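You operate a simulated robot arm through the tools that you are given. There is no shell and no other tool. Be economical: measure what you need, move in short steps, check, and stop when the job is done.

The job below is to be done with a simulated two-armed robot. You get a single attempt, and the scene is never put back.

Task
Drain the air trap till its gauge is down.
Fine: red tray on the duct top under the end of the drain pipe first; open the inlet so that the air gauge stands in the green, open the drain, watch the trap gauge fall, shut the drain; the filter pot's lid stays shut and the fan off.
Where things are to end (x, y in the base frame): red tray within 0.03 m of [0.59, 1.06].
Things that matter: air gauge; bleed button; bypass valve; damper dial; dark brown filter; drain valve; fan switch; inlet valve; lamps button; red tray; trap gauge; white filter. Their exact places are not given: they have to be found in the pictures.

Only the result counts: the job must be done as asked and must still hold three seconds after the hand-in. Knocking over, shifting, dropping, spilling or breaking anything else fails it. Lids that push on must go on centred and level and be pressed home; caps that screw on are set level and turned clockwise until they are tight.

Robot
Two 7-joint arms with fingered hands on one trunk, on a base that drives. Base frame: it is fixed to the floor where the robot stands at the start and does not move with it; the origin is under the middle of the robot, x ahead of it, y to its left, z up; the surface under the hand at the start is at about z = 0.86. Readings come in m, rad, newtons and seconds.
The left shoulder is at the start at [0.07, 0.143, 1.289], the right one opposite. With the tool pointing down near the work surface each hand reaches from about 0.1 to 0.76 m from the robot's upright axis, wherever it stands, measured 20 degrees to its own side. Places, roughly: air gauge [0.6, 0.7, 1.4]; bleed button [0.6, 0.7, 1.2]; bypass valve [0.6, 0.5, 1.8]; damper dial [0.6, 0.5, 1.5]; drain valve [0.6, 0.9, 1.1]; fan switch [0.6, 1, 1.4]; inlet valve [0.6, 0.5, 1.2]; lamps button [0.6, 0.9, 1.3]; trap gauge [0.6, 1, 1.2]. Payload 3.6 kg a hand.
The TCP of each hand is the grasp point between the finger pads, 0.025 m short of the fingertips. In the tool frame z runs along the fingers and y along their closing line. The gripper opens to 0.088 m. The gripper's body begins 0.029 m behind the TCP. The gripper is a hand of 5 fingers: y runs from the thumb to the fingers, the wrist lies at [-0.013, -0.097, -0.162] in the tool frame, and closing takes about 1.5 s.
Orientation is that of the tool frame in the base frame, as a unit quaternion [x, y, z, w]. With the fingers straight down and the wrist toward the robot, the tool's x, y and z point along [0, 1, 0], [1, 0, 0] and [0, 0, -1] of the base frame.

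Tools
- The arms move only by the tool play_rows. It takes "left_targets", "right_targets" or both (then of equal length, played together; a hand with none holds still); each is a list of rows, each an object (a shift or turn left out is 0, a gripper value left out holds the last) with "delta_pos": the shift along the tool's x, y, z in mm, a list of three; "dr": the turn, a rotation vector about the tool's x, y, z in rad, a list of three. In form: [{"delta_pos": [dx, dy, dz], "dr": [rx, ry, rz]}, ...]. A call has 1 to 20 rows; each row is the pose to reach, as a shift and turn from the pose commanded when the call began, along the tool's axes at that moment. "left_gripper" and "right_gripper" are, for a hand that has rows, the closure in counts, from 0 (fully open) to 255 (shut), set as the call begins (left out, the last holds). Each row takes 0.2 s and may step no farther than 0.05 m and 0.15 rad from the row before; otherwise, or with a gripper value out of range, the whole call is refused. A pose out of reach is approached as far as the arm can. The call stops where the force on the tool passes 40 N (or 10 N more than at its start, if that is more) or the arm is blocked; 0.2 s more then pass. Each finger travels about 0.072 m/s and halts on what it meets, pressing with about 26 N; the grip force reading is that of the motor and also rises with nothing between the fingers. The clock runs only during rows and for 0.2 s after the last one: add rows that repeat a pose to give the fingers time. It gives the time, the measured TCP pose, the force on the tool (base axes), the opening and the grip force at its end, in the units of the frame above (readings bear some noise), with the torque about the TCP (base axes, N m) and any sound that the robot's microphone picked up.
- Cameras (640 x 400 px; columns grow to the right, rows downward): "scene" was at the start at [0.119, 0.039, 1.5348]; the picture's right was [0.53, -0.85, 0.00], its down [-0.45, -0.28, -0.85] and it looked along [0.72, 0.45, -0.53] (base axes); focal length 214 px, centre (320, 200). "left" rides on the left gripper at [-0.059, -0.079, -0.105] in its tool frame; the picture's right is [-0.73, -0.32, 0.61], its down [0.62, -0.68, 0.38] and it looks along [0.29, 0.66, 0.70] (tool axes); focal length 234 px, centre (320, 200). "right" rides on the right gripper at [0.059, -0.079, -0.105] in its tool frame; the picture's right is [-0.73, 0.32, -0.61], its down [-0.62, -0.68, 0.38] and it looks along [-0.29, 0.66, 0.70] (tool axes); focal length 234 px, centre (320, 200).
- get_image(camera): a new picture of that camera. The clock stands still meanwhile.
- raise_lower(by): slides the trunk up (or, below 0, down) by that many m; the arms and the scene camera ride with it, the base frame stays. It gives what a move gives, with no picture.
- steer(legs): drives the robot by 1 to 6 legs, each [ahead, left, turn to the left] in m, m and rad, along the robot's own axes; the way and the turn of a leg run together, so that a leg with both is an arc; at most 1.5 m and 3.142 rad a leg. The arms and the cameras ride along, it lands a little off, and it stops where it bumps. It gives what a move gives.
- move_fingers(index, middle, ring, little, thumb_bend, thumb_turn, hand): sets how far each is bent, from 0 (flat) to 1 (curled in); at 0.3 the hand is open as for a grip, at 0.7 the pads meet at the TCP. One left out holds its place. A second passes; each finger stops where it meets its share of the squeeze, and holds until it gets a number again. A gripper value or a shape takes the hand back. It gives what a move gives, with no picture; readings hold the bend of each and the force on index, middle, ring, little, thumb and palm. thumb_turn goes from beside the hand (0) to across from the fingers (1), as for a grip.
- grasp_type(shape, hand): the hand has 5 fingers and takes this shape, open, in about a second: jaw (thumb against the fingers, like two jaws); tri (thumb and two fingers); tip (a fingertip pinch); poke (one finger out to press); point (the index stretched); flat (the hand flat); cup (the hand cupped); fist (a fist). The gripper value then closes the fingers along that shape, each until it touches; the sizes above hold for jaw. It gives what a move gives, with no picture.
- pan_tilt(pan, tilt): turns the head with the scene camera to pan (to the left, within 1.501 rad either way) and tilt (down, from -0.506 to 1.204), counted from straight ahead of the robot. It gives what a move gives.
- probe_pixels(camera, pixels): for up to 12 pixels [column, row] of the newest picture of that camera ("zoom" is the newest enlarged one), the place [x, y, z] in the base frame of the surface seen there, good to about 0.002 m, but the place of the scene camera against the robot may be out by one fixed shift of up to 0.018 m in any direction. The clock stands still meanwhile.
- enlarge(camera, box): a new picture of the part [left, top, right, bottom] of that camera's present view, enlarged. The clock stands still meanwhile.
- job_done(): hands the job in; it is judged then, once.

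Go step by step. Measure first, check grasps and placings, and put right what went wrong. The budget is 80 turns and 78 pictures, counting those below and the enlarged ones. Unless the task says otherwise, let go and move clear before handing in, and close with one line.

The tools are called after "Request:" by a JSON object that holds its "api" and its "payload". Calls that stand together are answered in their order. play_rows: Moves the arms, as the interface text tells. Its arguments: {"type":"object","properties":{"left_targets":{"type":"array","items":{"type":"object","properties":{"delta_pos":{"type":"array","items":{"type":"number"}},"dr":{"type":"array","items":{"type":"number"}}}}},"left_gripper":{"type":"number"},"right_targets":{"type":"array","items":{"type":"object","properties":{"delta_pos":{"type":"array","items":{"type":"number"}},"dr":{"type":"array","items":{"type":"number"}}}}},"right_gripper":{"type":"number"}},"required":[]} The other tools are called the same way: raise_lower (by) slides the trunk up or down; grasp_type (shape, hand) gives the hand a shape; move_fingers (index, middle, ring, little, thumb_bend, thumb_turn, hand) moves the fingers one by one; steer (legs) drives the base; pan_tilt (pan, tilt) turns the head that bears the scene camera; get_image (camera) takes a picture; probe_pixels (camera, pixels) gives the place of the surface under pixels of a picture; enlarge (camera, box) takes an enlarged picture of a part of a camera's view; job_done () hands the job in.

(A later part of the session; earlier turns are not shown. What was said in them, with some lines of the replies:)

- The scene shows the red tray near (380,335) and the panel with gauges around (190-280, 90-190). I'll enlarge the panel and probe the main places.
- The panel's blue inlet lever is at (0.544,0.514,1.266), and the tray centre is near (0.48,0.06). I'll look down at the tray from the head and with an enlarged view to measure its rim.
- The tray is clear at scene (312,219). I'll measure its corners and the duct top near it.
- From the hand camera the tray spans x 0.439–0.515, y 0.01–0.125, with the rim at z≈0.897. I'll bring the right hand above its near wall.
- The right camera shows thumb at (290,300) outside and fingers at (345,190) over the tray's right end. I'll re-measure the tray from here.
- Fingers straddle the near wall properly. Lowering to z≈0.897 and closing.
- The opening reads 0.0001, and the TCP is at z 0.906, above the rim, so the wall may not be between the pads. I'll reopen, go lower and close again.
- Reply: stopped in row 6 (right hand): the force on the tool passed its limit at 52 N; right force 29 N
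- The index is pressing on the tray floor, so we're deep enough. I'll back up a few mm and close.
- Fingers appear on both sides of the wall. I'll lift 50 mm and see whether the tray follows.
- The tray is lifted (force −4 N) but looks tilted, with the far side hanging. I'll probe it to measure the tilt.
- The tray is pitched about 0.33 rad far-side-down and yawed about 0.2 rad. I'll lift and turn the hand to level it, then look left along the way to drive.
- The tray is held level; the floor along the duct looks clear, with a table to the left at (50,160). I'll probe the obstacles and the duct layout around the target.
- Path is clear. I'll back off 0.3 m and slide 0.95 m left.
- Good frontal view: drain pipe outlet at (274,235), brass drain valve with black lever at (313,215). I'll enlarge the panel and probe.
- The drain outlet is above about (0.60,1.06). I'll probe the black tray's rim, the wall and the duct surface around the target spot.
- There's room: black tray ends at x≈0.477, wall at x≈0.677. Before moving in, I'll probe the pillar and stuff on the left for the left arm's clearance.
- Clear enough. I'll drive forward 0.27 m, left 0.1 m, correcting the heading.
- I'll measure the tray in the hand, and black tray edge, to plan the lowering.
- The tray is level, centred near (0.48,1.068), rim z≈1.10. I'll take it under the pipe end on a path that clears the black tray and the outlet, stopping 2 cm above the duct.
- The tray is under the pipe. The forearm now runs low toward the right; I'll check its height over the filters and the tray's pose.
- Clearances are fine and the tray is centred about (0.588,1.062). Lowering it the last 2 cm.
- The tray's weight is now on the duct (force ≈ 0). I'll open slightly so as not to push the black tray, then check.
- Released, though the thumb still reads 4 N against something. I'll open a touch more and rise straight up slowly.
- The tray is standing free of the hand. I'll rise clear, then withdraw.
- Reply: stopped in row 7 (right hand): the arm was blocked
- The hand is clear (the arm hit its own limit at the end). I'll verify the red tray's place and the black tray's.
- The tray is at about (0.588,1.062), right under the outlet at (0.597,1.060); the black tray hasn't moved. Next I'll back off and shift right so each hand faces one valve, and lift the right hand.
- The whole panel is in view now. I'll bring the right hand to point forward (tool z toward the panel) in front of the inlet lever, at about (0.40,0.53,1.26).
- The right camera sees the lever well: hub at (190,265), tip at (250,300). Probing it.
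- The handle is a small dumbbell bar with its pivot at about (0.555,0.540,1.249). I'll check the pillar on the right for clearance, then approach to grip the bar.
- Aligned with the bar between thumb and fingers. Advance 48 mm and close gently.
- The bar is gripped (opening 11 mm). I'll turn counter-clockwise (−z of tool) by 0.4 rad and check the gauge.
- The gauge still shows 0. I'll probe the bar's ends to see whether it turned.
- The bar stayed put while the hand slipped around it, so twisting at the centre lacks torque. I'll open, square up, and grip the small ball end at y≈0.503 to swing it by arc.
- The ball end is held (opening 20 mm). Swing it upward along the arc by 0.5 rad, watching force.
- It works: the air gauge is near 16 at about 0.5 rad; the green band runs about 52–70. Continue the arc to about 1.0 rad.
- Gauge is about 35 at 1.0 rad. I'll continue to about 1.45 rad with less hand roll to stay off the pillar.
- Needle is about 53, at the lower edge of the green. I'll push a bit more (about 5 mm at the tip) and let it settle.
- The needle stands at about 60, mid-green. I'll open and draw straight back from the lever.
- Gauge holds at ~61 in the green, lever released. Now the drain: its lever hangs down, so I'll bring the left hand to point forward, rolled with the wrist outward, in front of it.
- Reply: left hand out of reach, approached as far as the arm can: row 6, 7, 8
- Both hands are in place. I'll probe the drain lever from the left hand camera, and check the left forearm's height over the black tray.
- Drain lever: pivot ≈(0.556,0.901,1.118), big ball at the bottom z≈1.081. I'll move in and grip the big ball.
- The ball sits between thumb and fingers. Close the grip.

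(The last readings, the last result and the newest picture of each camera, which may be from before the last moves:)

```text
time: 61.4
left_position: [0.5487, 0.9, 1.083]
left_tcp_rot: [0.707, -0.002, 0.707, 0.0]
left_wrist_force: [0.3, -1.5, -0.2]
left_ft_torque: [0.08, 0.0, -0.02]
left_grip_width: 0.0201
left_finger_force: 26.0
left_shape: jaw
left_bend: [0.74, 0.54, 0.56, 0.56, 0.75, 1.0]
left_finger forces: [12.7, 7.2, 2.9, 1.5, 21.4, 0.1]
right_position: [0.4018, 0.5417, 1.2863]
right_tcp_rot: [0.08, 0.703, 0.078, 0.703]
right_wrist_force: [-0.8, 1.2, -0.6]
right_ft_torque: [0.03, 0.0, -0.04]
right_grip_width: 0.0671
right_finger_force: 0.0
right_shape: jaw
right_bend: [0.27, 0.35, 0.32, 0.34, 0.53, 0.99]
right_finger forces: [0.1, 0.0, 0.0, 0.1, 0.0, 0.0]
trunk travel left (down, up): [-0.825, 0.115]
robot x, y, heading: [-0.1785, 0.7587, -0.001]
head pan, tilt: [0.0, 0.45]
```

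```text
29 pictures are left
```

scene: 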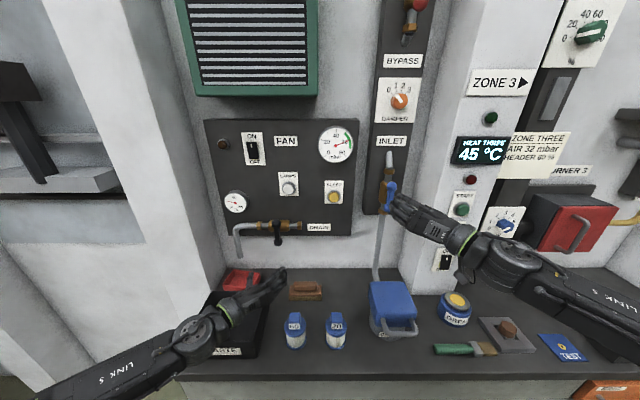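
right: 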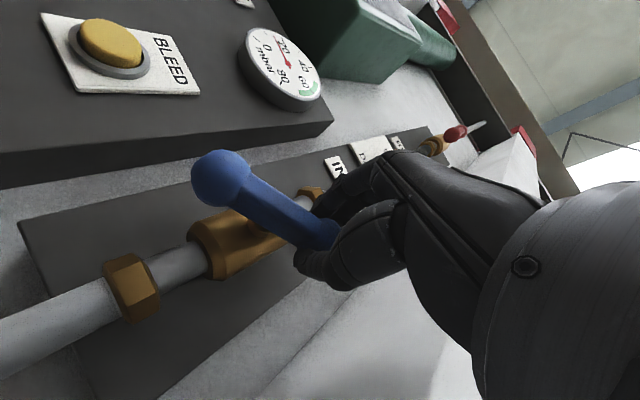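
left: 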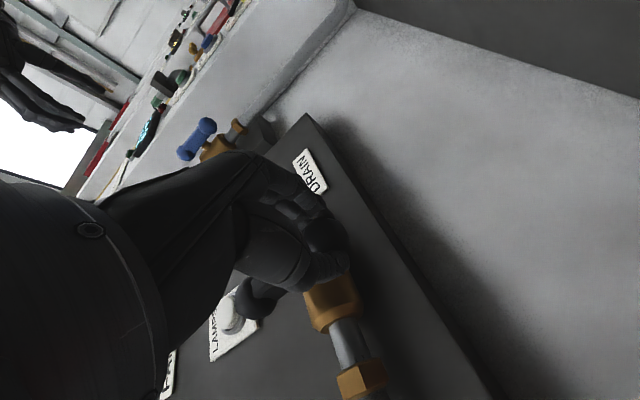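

Gripped (20 mm). Swing the big ball toward −y (counter-clockwise) by 0.5 rad, same arc rows as before.

Request:
{"api": "play_rows", "payload": {"left_targets": [{"delta_pos": [0.3, 4.5, 0], "dr": [0, 0, -0.125]}, {"delta_pos": [1.1, 8.9, 0], "dr": [0, 0, -0.25]}, {"delta_pos": [2.5, 13.2, 0], "dr": [0, 0, -0.375]}, {"delta_pos": [4.4, 17.3, 0], "dr": [0, 0, -0.5]}, {"delta_pos": [4.4, 17.3, 0], "dr": [0, 0, -0.5]}]}}

Request:
{"api": "enlarge", "payload": {"camera": "scene", "box": [200, 110, 440, 300]}}

```text
time: 62.6
left_position: [0.5468, 0.8817, 1.0873]
left_tcp_rot: [0.686, 0.173, 0.685, 0.175]
left_wrist_force: [2.5, -3.6, -3.1]
left_ft_torque: [0.15, 0.08, -0.03]
left_grip_width: 0.0203
left_finger_force: 25.9
left_shape: jaw
left_bend: [0.74, 0.55, 0.57, 0.57, 0.75, 1.0]
left_finger forces: [13.7, 6.9, 2.9, 1.3, 21.6, 0.0]
right_position: [0.4029, 0.5411, 1.2862]
right_tcp_rot: [0.079, 0.704, 0.078, 0.702]
right_wrist_force: [0.2, 0.5, 0.1]
right_ft_torque: [0.0, -0.01, 0.01]
right_grip_width: 0.067
right_finger_force: 0.1
right_shape: jaw
right_bend: [0.27, 0.35, 0.32, 0.34, 0.53, 0.99]
right_finger forces: [0.1, 0.1, 0.0, 0.1, 0.0, 0.0]
trunk travel left (down, up): [-0.825, 0.115]
robot x, y, heading: [-0.1794, 0.7574, -0.006]
head pan, tilt: [0.0, 0.45]
```

```text
2.11 times, centred on (320, 205) of scene
```

zoom: 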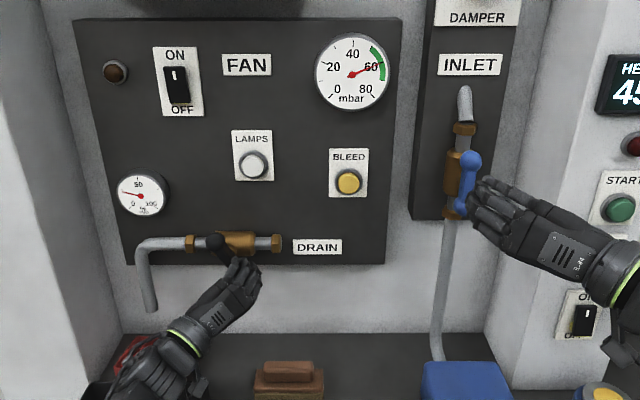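

The lever turned. Continue another 0.5 rad and look at the trap gauge and the pipe.

Request:
{"api": "play_rows", "payload": {"left_targets": [{"delta_pos": [0.3, 4.5, 0], "dr": [0, 0, -0.125]}, {"delta_pos": [1.1, 8.9, 0], "dr": [0, 0, -0.25]}, {"delta_pos": [2.5, 13.2, 0], "dr": [0, 0, -0.375]}, {"delta_pos": [4.4, 17.3, 0], "dr": [0, 0, -0.5]}, {"delta_pos": [4.4, 17.3, 0], "dr": [0, 0, -0.5]}]}}

Request:
{"api": "enlarge", "payload": {"camera": "scene", "box": [200, 110, 440, 300]}}

```text
time: 63.8
left_position: [0.5471, 0.8682, 1.0989]
left_tcp_rot: [0.621, 0.338, 0.619, 0.341]
left_wrist_force: [3.8, -9.0, -3.9]
left_ft_torque: [0.09, 0.06, -0.15]
left_grip_width: 0.0197
left_finger_force: 26.0
left_shape: jaw
left_bend: [0.74, 0.55, 0.58, 0.58, 0.75, 1.0]
left_finger forces: [14.9, 6.2, 2.7, 0.5, 21.8, 0.0]
right_position: [0.4024, 0.5375, 1.2851]
right_tcp_rot: [0.08, 0.704, 0.079, 0.701]
right_wrist_force: [1.0, 0.1, -1.2]
right_ft_torque: [-0.02, 0.02, 0.01]
right_grip_width: 0.0671
right_finger_force: 0.1
right_shape: jaw
right_bend: [0.27, 0.35, 0.32, 0.34, 0.53, 0.99]
right_finger forces: [0.0, 0.0, 0.0, 0.1, 0.1, 0.1]
trunk travel left (down, up): [-0.825, 0.115]
robot x, y, heading: [-0.1798, 0.7556, -0.005]
head pan, tilt: [0.0, 0.45]
```

```text
2.11 times, centred on (320, 205) of scene
```

zoom: 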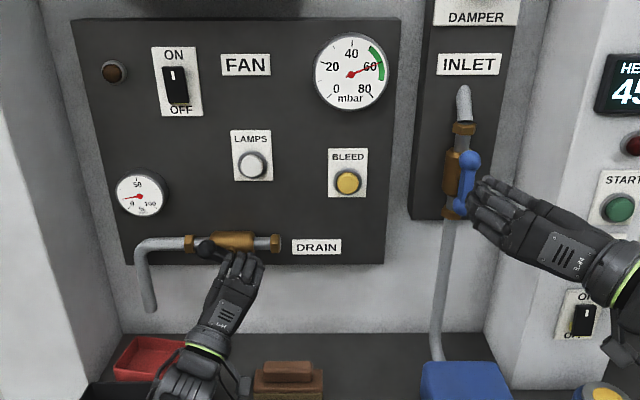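

The trap gauge needle has begun to fall (~15). I'll open further by 0.35 rad and hold a moment.

Request:
{"api": "play_rows", "payload": {"left_targets": [{"delta_pos": [0.3, 4.5, 0], "dr": [0, 0, -0.125]}, {"delta_pos": [1.1, 8.9, 0], "dr": [0, 0, -0.25]}, {"delta_pos": [2.2, 12.3, 0], "dr": [0, 0, -0.35]}, {"delta_pos": [2.2, 12.3, 0], "dr": [0, 0, -0.35]}, {"delta_pos": [2.2, 12.3, 0], "dr": [0, 0, -0.35]}, {"delta_pos": [2.2, 12.3, 0], "dr": [0, 0, -0.35]}, {"delta_pos": [2.2, 12.3, 0], "dr": [0, 0, -0.35]}, {"delta_pos": [2.2, 12.3, 0], "dr": [0, 0, -0.35]}]}}

Request:
{"api": "enlarge", "payload": {"camera": "scene", "box": [200, 110, 440, 300]}}

```text
time: 65.6
left_position: [0.5471, 0.8615, 1.1121]
left_tcp_rot: [0.553, 0.441, 0.552, 0.442]
left_wrist_force: [7.4, -9.2, 1.5]
left_ft_torque: [0.09, 0.0, -0.13]
left_grip_width: 0.0195
left_finger_force: 26.0
left_shape: jaw
left_bend: [0.74, 0.55, 0.59, 0.58, 0.75, 0.99]
left_finger forces: [15.1, 6.8, 2.9, 0.0, 21.2, 0.0]
right_position: [0.4031, 0.5389, 1.2855]
right_tcp_rot: [0.079, 0.704, 0.078, 0.701]
right_wrist_force: [0.7, 0.1, -1.3]
right_ft_torque: [-0.01, -0.01, -0.03]
right_grip_width: 0.067
right_finger_force: 0.0
right_shape: jaw
right_bend: [0.27, 0.35, 0.32, 0.34, 0.53, 0.99]
right_finger forces: [0.1, 0.0, 0.1, 0.0, 0.0, 0.1]
trunk travel left (down, up): [-0.825, 0.115]
robot x, y, heading: [-0.18, 0.7566, -0.008]
head pan, tilt: [0.0, 0.45]
```

```text
2.11 times, centred on (320, 205) of scene
```

zoom: 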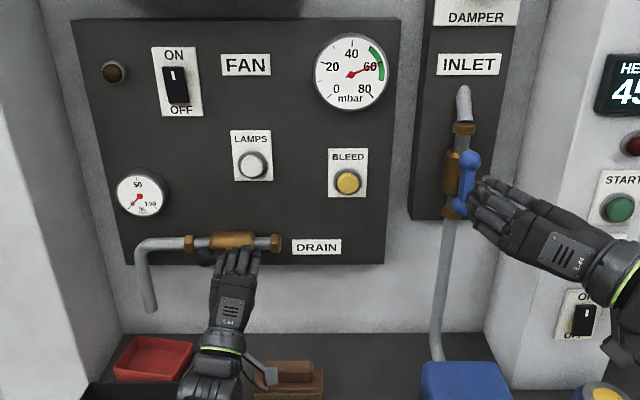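

The needle now points to about 0. Hold a further second and take a close look.

Request:
{"api": "play_rows", "payload": {"left_targets": [{"dr": [0, 0, 0]}, {"dr": [0, 0, 0]}, {"dr": [0, 0, 0]}, {"dr": [0, 0, 0]}, {"dr": [0, 0, 0]}, {"dr": [0, 0, 0]}, {"dr": [0, 0, 0]}, {"dr": [0, 0, 0]}]}}

Request:
{"api": "enlarge", "payload": {"camera": "scene", "box": [200, 170, 290, 260]}}

```text
time: 67.4
left_position: [0.5458, 0.8621, 1.1118]
left_tcp_rot: [0.553, 0.441, 0.552, 0.442]
left_wrist_force: [7.1, -7.9, 1.8]
left_ft_torque: [0.11, -0.02, -0.12]
left_grip_width: 0.0196
left_finger_force: 25.9
left_shape: jaw
left_bend: [0.74, 0.55, 0.59, 0.58, 0.75, 0.99]
left_finger forces: [14.9, 6.8, 3.0, 0.1, 21.1, 0.0]
right_position: [0.4033, 0.5391, 1.2848]
right_tcp_rot: [0.08, 0.704, 0.079, 0.701]
right_wrist_force: [0.5, 0.3, -0.1]
right_ft_torque: [-0.01, -0.01, -0.02]
right_grip_width: 0.0672
right_finger_force: 0.0
right_shape: jaw
right_bend: [0.27, 0.35, 0.32, 0.34, 0.53, 0.99]
right_finger forces: [0.1, 0.1, 0.0, 0.0, 0.1, 0.0]
trunk travel left (down, up): [-0.825, 0.115]
robot x, y, heading: [-0.1788, 0.7574, -0.009]
head pan, tilt: [0.0, 0.45]
```

```text
4.44 times, centred on (245, 215) of scene
```

zoom: 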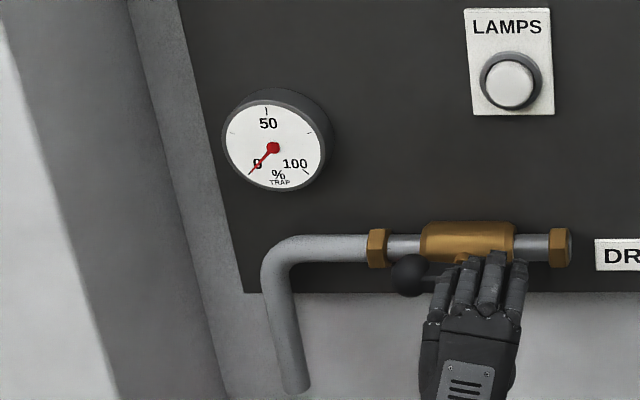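

Trap gauge is at 0. Now shut the drain by reversing the arc back to the stop.

Request:
{"api": "play_rows", "payload": {"left_targets": [{"delta_pos": [0.35, -5, 0], "dr": [0, 0, 0.14]}, {"delta_pos": [1.4, -9.9, 0], "dr": [0, 0, 0.28]}, {"delta_pos": [3.1, -14.7, 0], "dr": [0, 0, 0.42]}, {"delta_pos": [5.5, -19.1, 0], "dr": [0, 0, 0.56]}, {"delta_pos": [8.5, -23.2, 0], "dr": [0, 0, 0.7]}, {"delta_pos": [12, -26.8, 0], "dr": [0, 0, 0.84]}, {"delta_pos": [15.9, -29.9, 0], "dr": [0, 0, 0.98]}, {"delta_pos": [20.3, -32.4, 0], "dr": [0, 0, 1.12]}, {"delta_pos": [25, -34.3, 0], "dr": [0, 0, 1.26]}, {"delta_pos": [28.5, -35.2, 0], "dr": [0, 0, 1.36]}, {"delta_pos": [30.6, -35.6, 0], "dr": [0, 0, 1.42]}, {"delta_pos": [30.6, -35.6, 0], "dr": [0, 0, 1.42]}]}}

Request:
{"api": "enlarge", "payload": {"camera": "scene", "box": [200, 110, 440, 300]}}

```text
time: 70.0
left_position: [0.5468, 0.9023, 1.0843]
left_tcp_rot: [0.706, -0.027, 0.707, -0.024]
left_wrist_force: [2.0, -6.0, -0.2]
left_ft_torque: [0.17, -0.04, -0.13]
left_grip_width: 0.0195
left_finger_force: 25.9
left_shape: jaw
left_bend: [0.74, 0.54, 0.56, 0.57, 0.75, 1.0]
left_finger forces: [13.2, 9.2, 4.1, 2.1, 19.9, 0.0]
right_position: [0.4017, 0.5396, 1.2851]
right_tcp_rot: [0.08, 0.703, 0.078, 0.702]
right_wrist_force: [0.5, 0.4, 0.6]
right_ft_torque: [-0.01, 0.03, 0.0]
right_grip_width: 0.0671
right_finger_force: 0.1
right_shape: jaw
right_bend: [0.27, 0.35, 0.32, 0.34, 0.53, 0.99]
right_finger forces: [0.0, 0.1, 0.1, 0.1, 0.0, 0.1]
trunk travel left (down, up): [-0.825, 0.115]
robot x, y, heading: [-0.177, 0.7537, -0.003]
head pan, tilt: [0.0, 0.45]
```

```text
2.11 times, centred on (320, 205) of scene
```

zoom: 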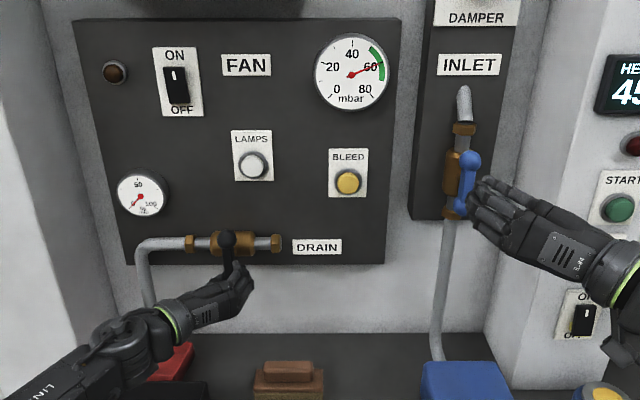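

The lever is vertical again. A small extra push toward +y makes sure it's on its stop, then I'll release and withdraw.

Request:
{"api": "play_rows", "payload": {"left_targets": [{"delta_pos": [0, -3, 0]}, {"delta_pos": [0, -5, 0]}, {"delta_pos": [0, -5, 0]}]}}

Request:
{"api": "play_rows", "payload": {"left_targets": [{"dr": [0, 0, 0]}, {"dr": [0, 0, 0]}, {"dr": [0, 0, 0]}, {"dr": [0, 0, 0]}, {"dr": [0, 0, 0]}], "left_gripper": 60}}

Request:
{"api": "play_rows", "payload": {"left_targets": [{"delta_pos": [0, 0, -30]}, {"delta_pos": [0, 0, -70]}, {"delta_pos": [0, 0, -110]}, {"delta_pos": [0, 0, -150]}, {"delta_pos": [0, 0, -180]}, {"delta_pos": [0, 0, -180]}]}}

Request:
{"api": "get_image", "payload": {"camera": "left"}}

Request:
{"api": "enlarge", "payload": {"camera": "scene", "box": [180, 110, 440, 310]}}

```text
time: 70.8
left_position: [0.5473, 0.9033, 1.0841]
left_tcp_rot: [0.707, -0.028, 0.706, -0.024]
left_wrist_force: [1.7, -13.8, -2.4]
left_ft_torque: [0.21, 0.03, -0.31]
left_grip_width: 0.0203
left_finger_force: 26.0
left_shape: jaw
left_bend: [0.74, 0.53, 0.54, 0.54, 0.76, 1.0]
left_finger forces: [16.6, 10.3, 4.1, 2.2, 17.9, 0.1]
right_position: [0.4018, 0.5369, 1.2847]
right_tcp_rot: [0.08, 0.703, 0.079, 0.702]
right_wrist_force: [-0.3, 0.8, -0.1]
right_ft_torque: [0.01, -0.01, 0.0]
right_grip_width: 0.0672
right_finger_force: 0.0
right_shape: jaw
right_bend: [0.27, 0.35, 0.32, 0.34, 0.53, 0.99]
right_finger forces: [0.0, 0.1, 0.1, 0.0, 0.0, 0.0]
trunk travel left (down, up): [-0.825, 0.115]
robot x, y, heading: [-0.1772, 0.7568, -0.005]
head pan, tilt: [0.0, 0.45]
```

```text
time: 72.0
left_position: [0.5476, 0.9081, 1.085]
left_tcp_rot: [0.706, -0.025, 0.707, -0.024]
left_wrist_force: [-0.3, 0.0, -0.1]
left_ft_torque: [0.01, -0.02, 0.0]
left_grip_width: 0.0671
left_finger_force: 0.1
left_shape: jaw
left_bend: [0.27, 0.35, 0.32, 0.34, 0.53, 0.99]
left_finger forces: [0.0, 0.0, 0.0, 0.0, 0.0, 0.0]
right_position: [0.4017, 0.5402, 1.2871]
right_tcp_rot: [0.079, 0.703, 0.077, 0.703]
right_wrist_force: [-0.4, -0.1, -0.9]
right_ft_torque: [0.01, 0.01, 0.02]
right_grip_width: 0.0672
right_finger_force: 0.0
right_shape: jaw
right_bend: [0.27, 0.35, 0.32, 0.34, 0.53, 0.99]
right_finger forces: [0.0, 0.1, 0.1, 0.0, 0.0, 0.0]
trunk travel left (down, up): [-0.825, 0.115]
robot x, y, heading: [-0.1795, 0.7568, -0.005]
head pan, tilt: [0.0, 0.45]
```

```text
time: 73.4
left_position: [0.3659, 0.9097, 1.0838]
left_tcp_rot: [0.706, -0.027, 0.707, -0.024]
left_wrist_force: [0.5, -0.9, 0.1]
left_ft_torque: [0.01, 0.02, -0.03]
left_grip_width: 0.0673
left_finger_force: 0.2
left_shape: jaw
left_bend: [0.27, 0.35, 0.32, 0.34, 0.53, 0.99]
left_finger forces: [0.0, 0.0, 0.0, 0.0, 0.1, 0.1]
right_position: [0.4013, 0.5396, 1.2857]
right_tcp_rot: [0.078, 0.703, 0.078, 0.702]
right_wrist_force: [0.3, 0.3, 0.2]
right_ft_torque: [0.02, 0.01, 0.01]
right_grip_width: 0.0671
right_finger_force: 0.0
right_shape: jaw
right_bend: [0.27, 0.35, 0.32, 0.34, 0.53, 0.99]
right_finger forces: [0.1, 0.1, 0.0, 0.1, 0.0, 0.1]
trunk travel left (down, up): [-0.825, 0.115]
robot x, y, heading: [-0.1778, 0.7556, -0.005]
head pan, tilt: [0.0, 0.45]
```

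```text
23 pictures are left
```

left: 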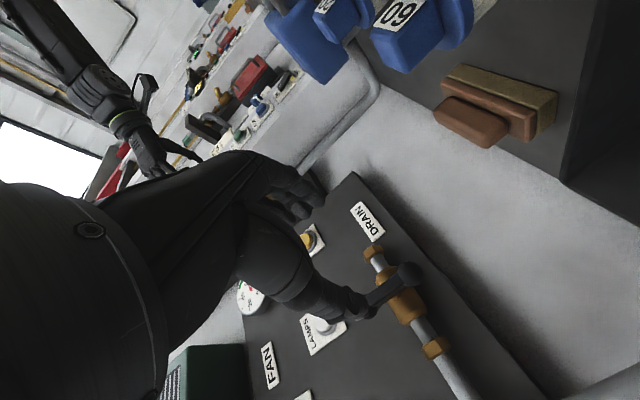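

```text
2.00 times, centred on (310, 210) of scene
```

zoom: 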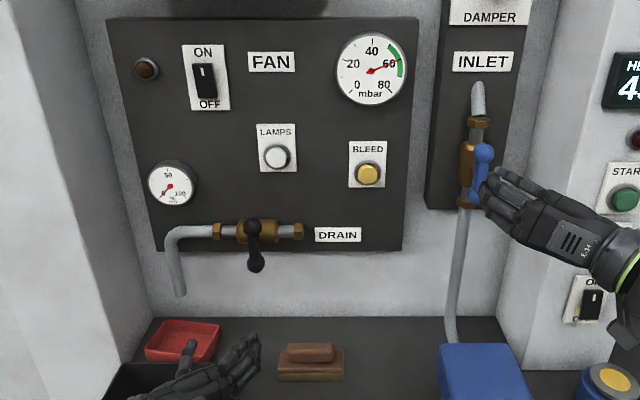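

Drain lever is back vertical, trap gauge 0, air gauge about 61 in the green, fan switch untouched. I'll back off to be clear and do one last check of everything.

Request:
{"api": "probe_pixels", "payload": {"camera": "left", "pixels": [[408, 274], [383, 290], [360, 306]]}}

Request:
{"api": "steer", "payload": {"legs": [[-0.2, 0, 0]]}}

Request:
{"api": "get_image", "payload": {"camera": "scene"}}

Request:
{"api": "enlarge", "payload": {"camera": "scene", "box": [200, 120, 440, 320]}}

```text
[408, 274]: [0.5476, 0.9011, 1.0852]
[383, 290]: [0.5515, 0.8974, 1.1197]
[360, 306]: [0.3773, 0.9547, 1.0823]
```

```text
time: 75.0
left_position: [0.1682, 0.9099, 1.0829]
left_tcp_rot: [0.707, -0.026, 0.706, -0.023]
left_wrist_force: [1.1, -0.2, 0.3]
left_ft_torque: [0.02, -0.02, 0.01]
left_grip_width: 0.0672
left_finger_force: 0.0
left_shape: jaw
left_bend: [0.27, 0.35, 0.32, 0.34, 0.53, 0.99]
left_finger forces: [0.0, 0.0, 0.0, 0.1, 0.1, 0.1]
right_position: [0.2017, 0.5413, 1.2856]
right_tcp_rot: [0.08, 0.703, 0.076, 0.702]
right_wrist_force: [-0.2, 0.6, 0.3]
right_ft_torque: [-0.02, -0.02, 0.01]
right_grip_width: 0.0671
right_finger_force: 0.0
right_shape: jaw
right_bend: [0.27, 0.35, 0.32, 0.34, 0.53, 0.99]
right_finger forces: [0.1, 0.1, 0.0, 0.1, 0.1, 0.1]
trunk travel left (down, up): [-0.825, 0.115]
robot x, y, heading: [-0.3761, 0.7604, -0.004]
head pan, tilt: [0.0, 0.45]
```

```text
21 pictures are left
```

scene: 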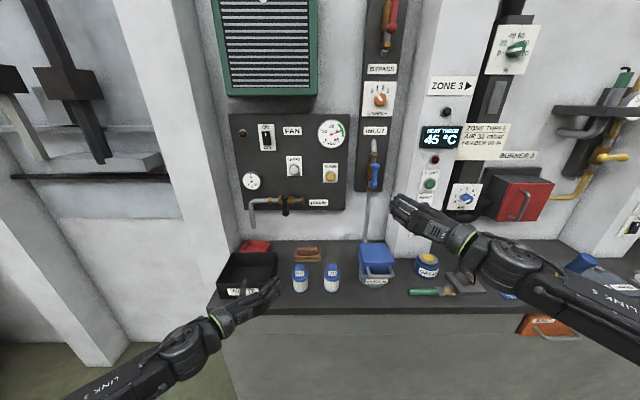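

```text
2.00 times, centred on (320, 220) of scene
```

zoom: 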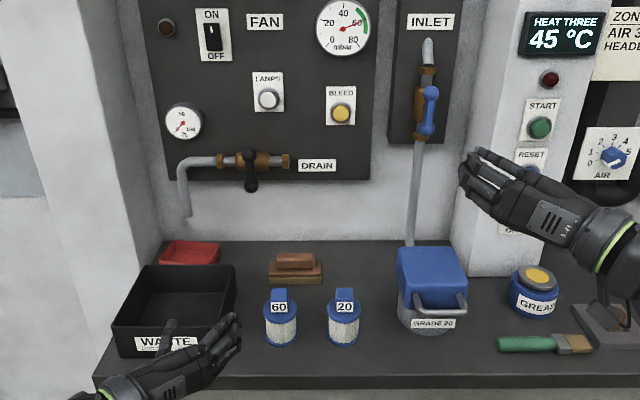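

Everything is as wanted: red tray under the drain end, the other items undisturbed, air gauge in the green, trap gauge at 0, drain lever shut, hands clear. Handing in.

Request:
{"api": "job_done", "payload": {}}

```text
The job is handed in.
```

The trap is drained: its gauge reads 0 and the drain is shut. The air gauge stands at about 61 in the green, the red tray is at about (0.588, 1.062) under the pipe end, and I left the fan switch and the filter pot's lid untouched.
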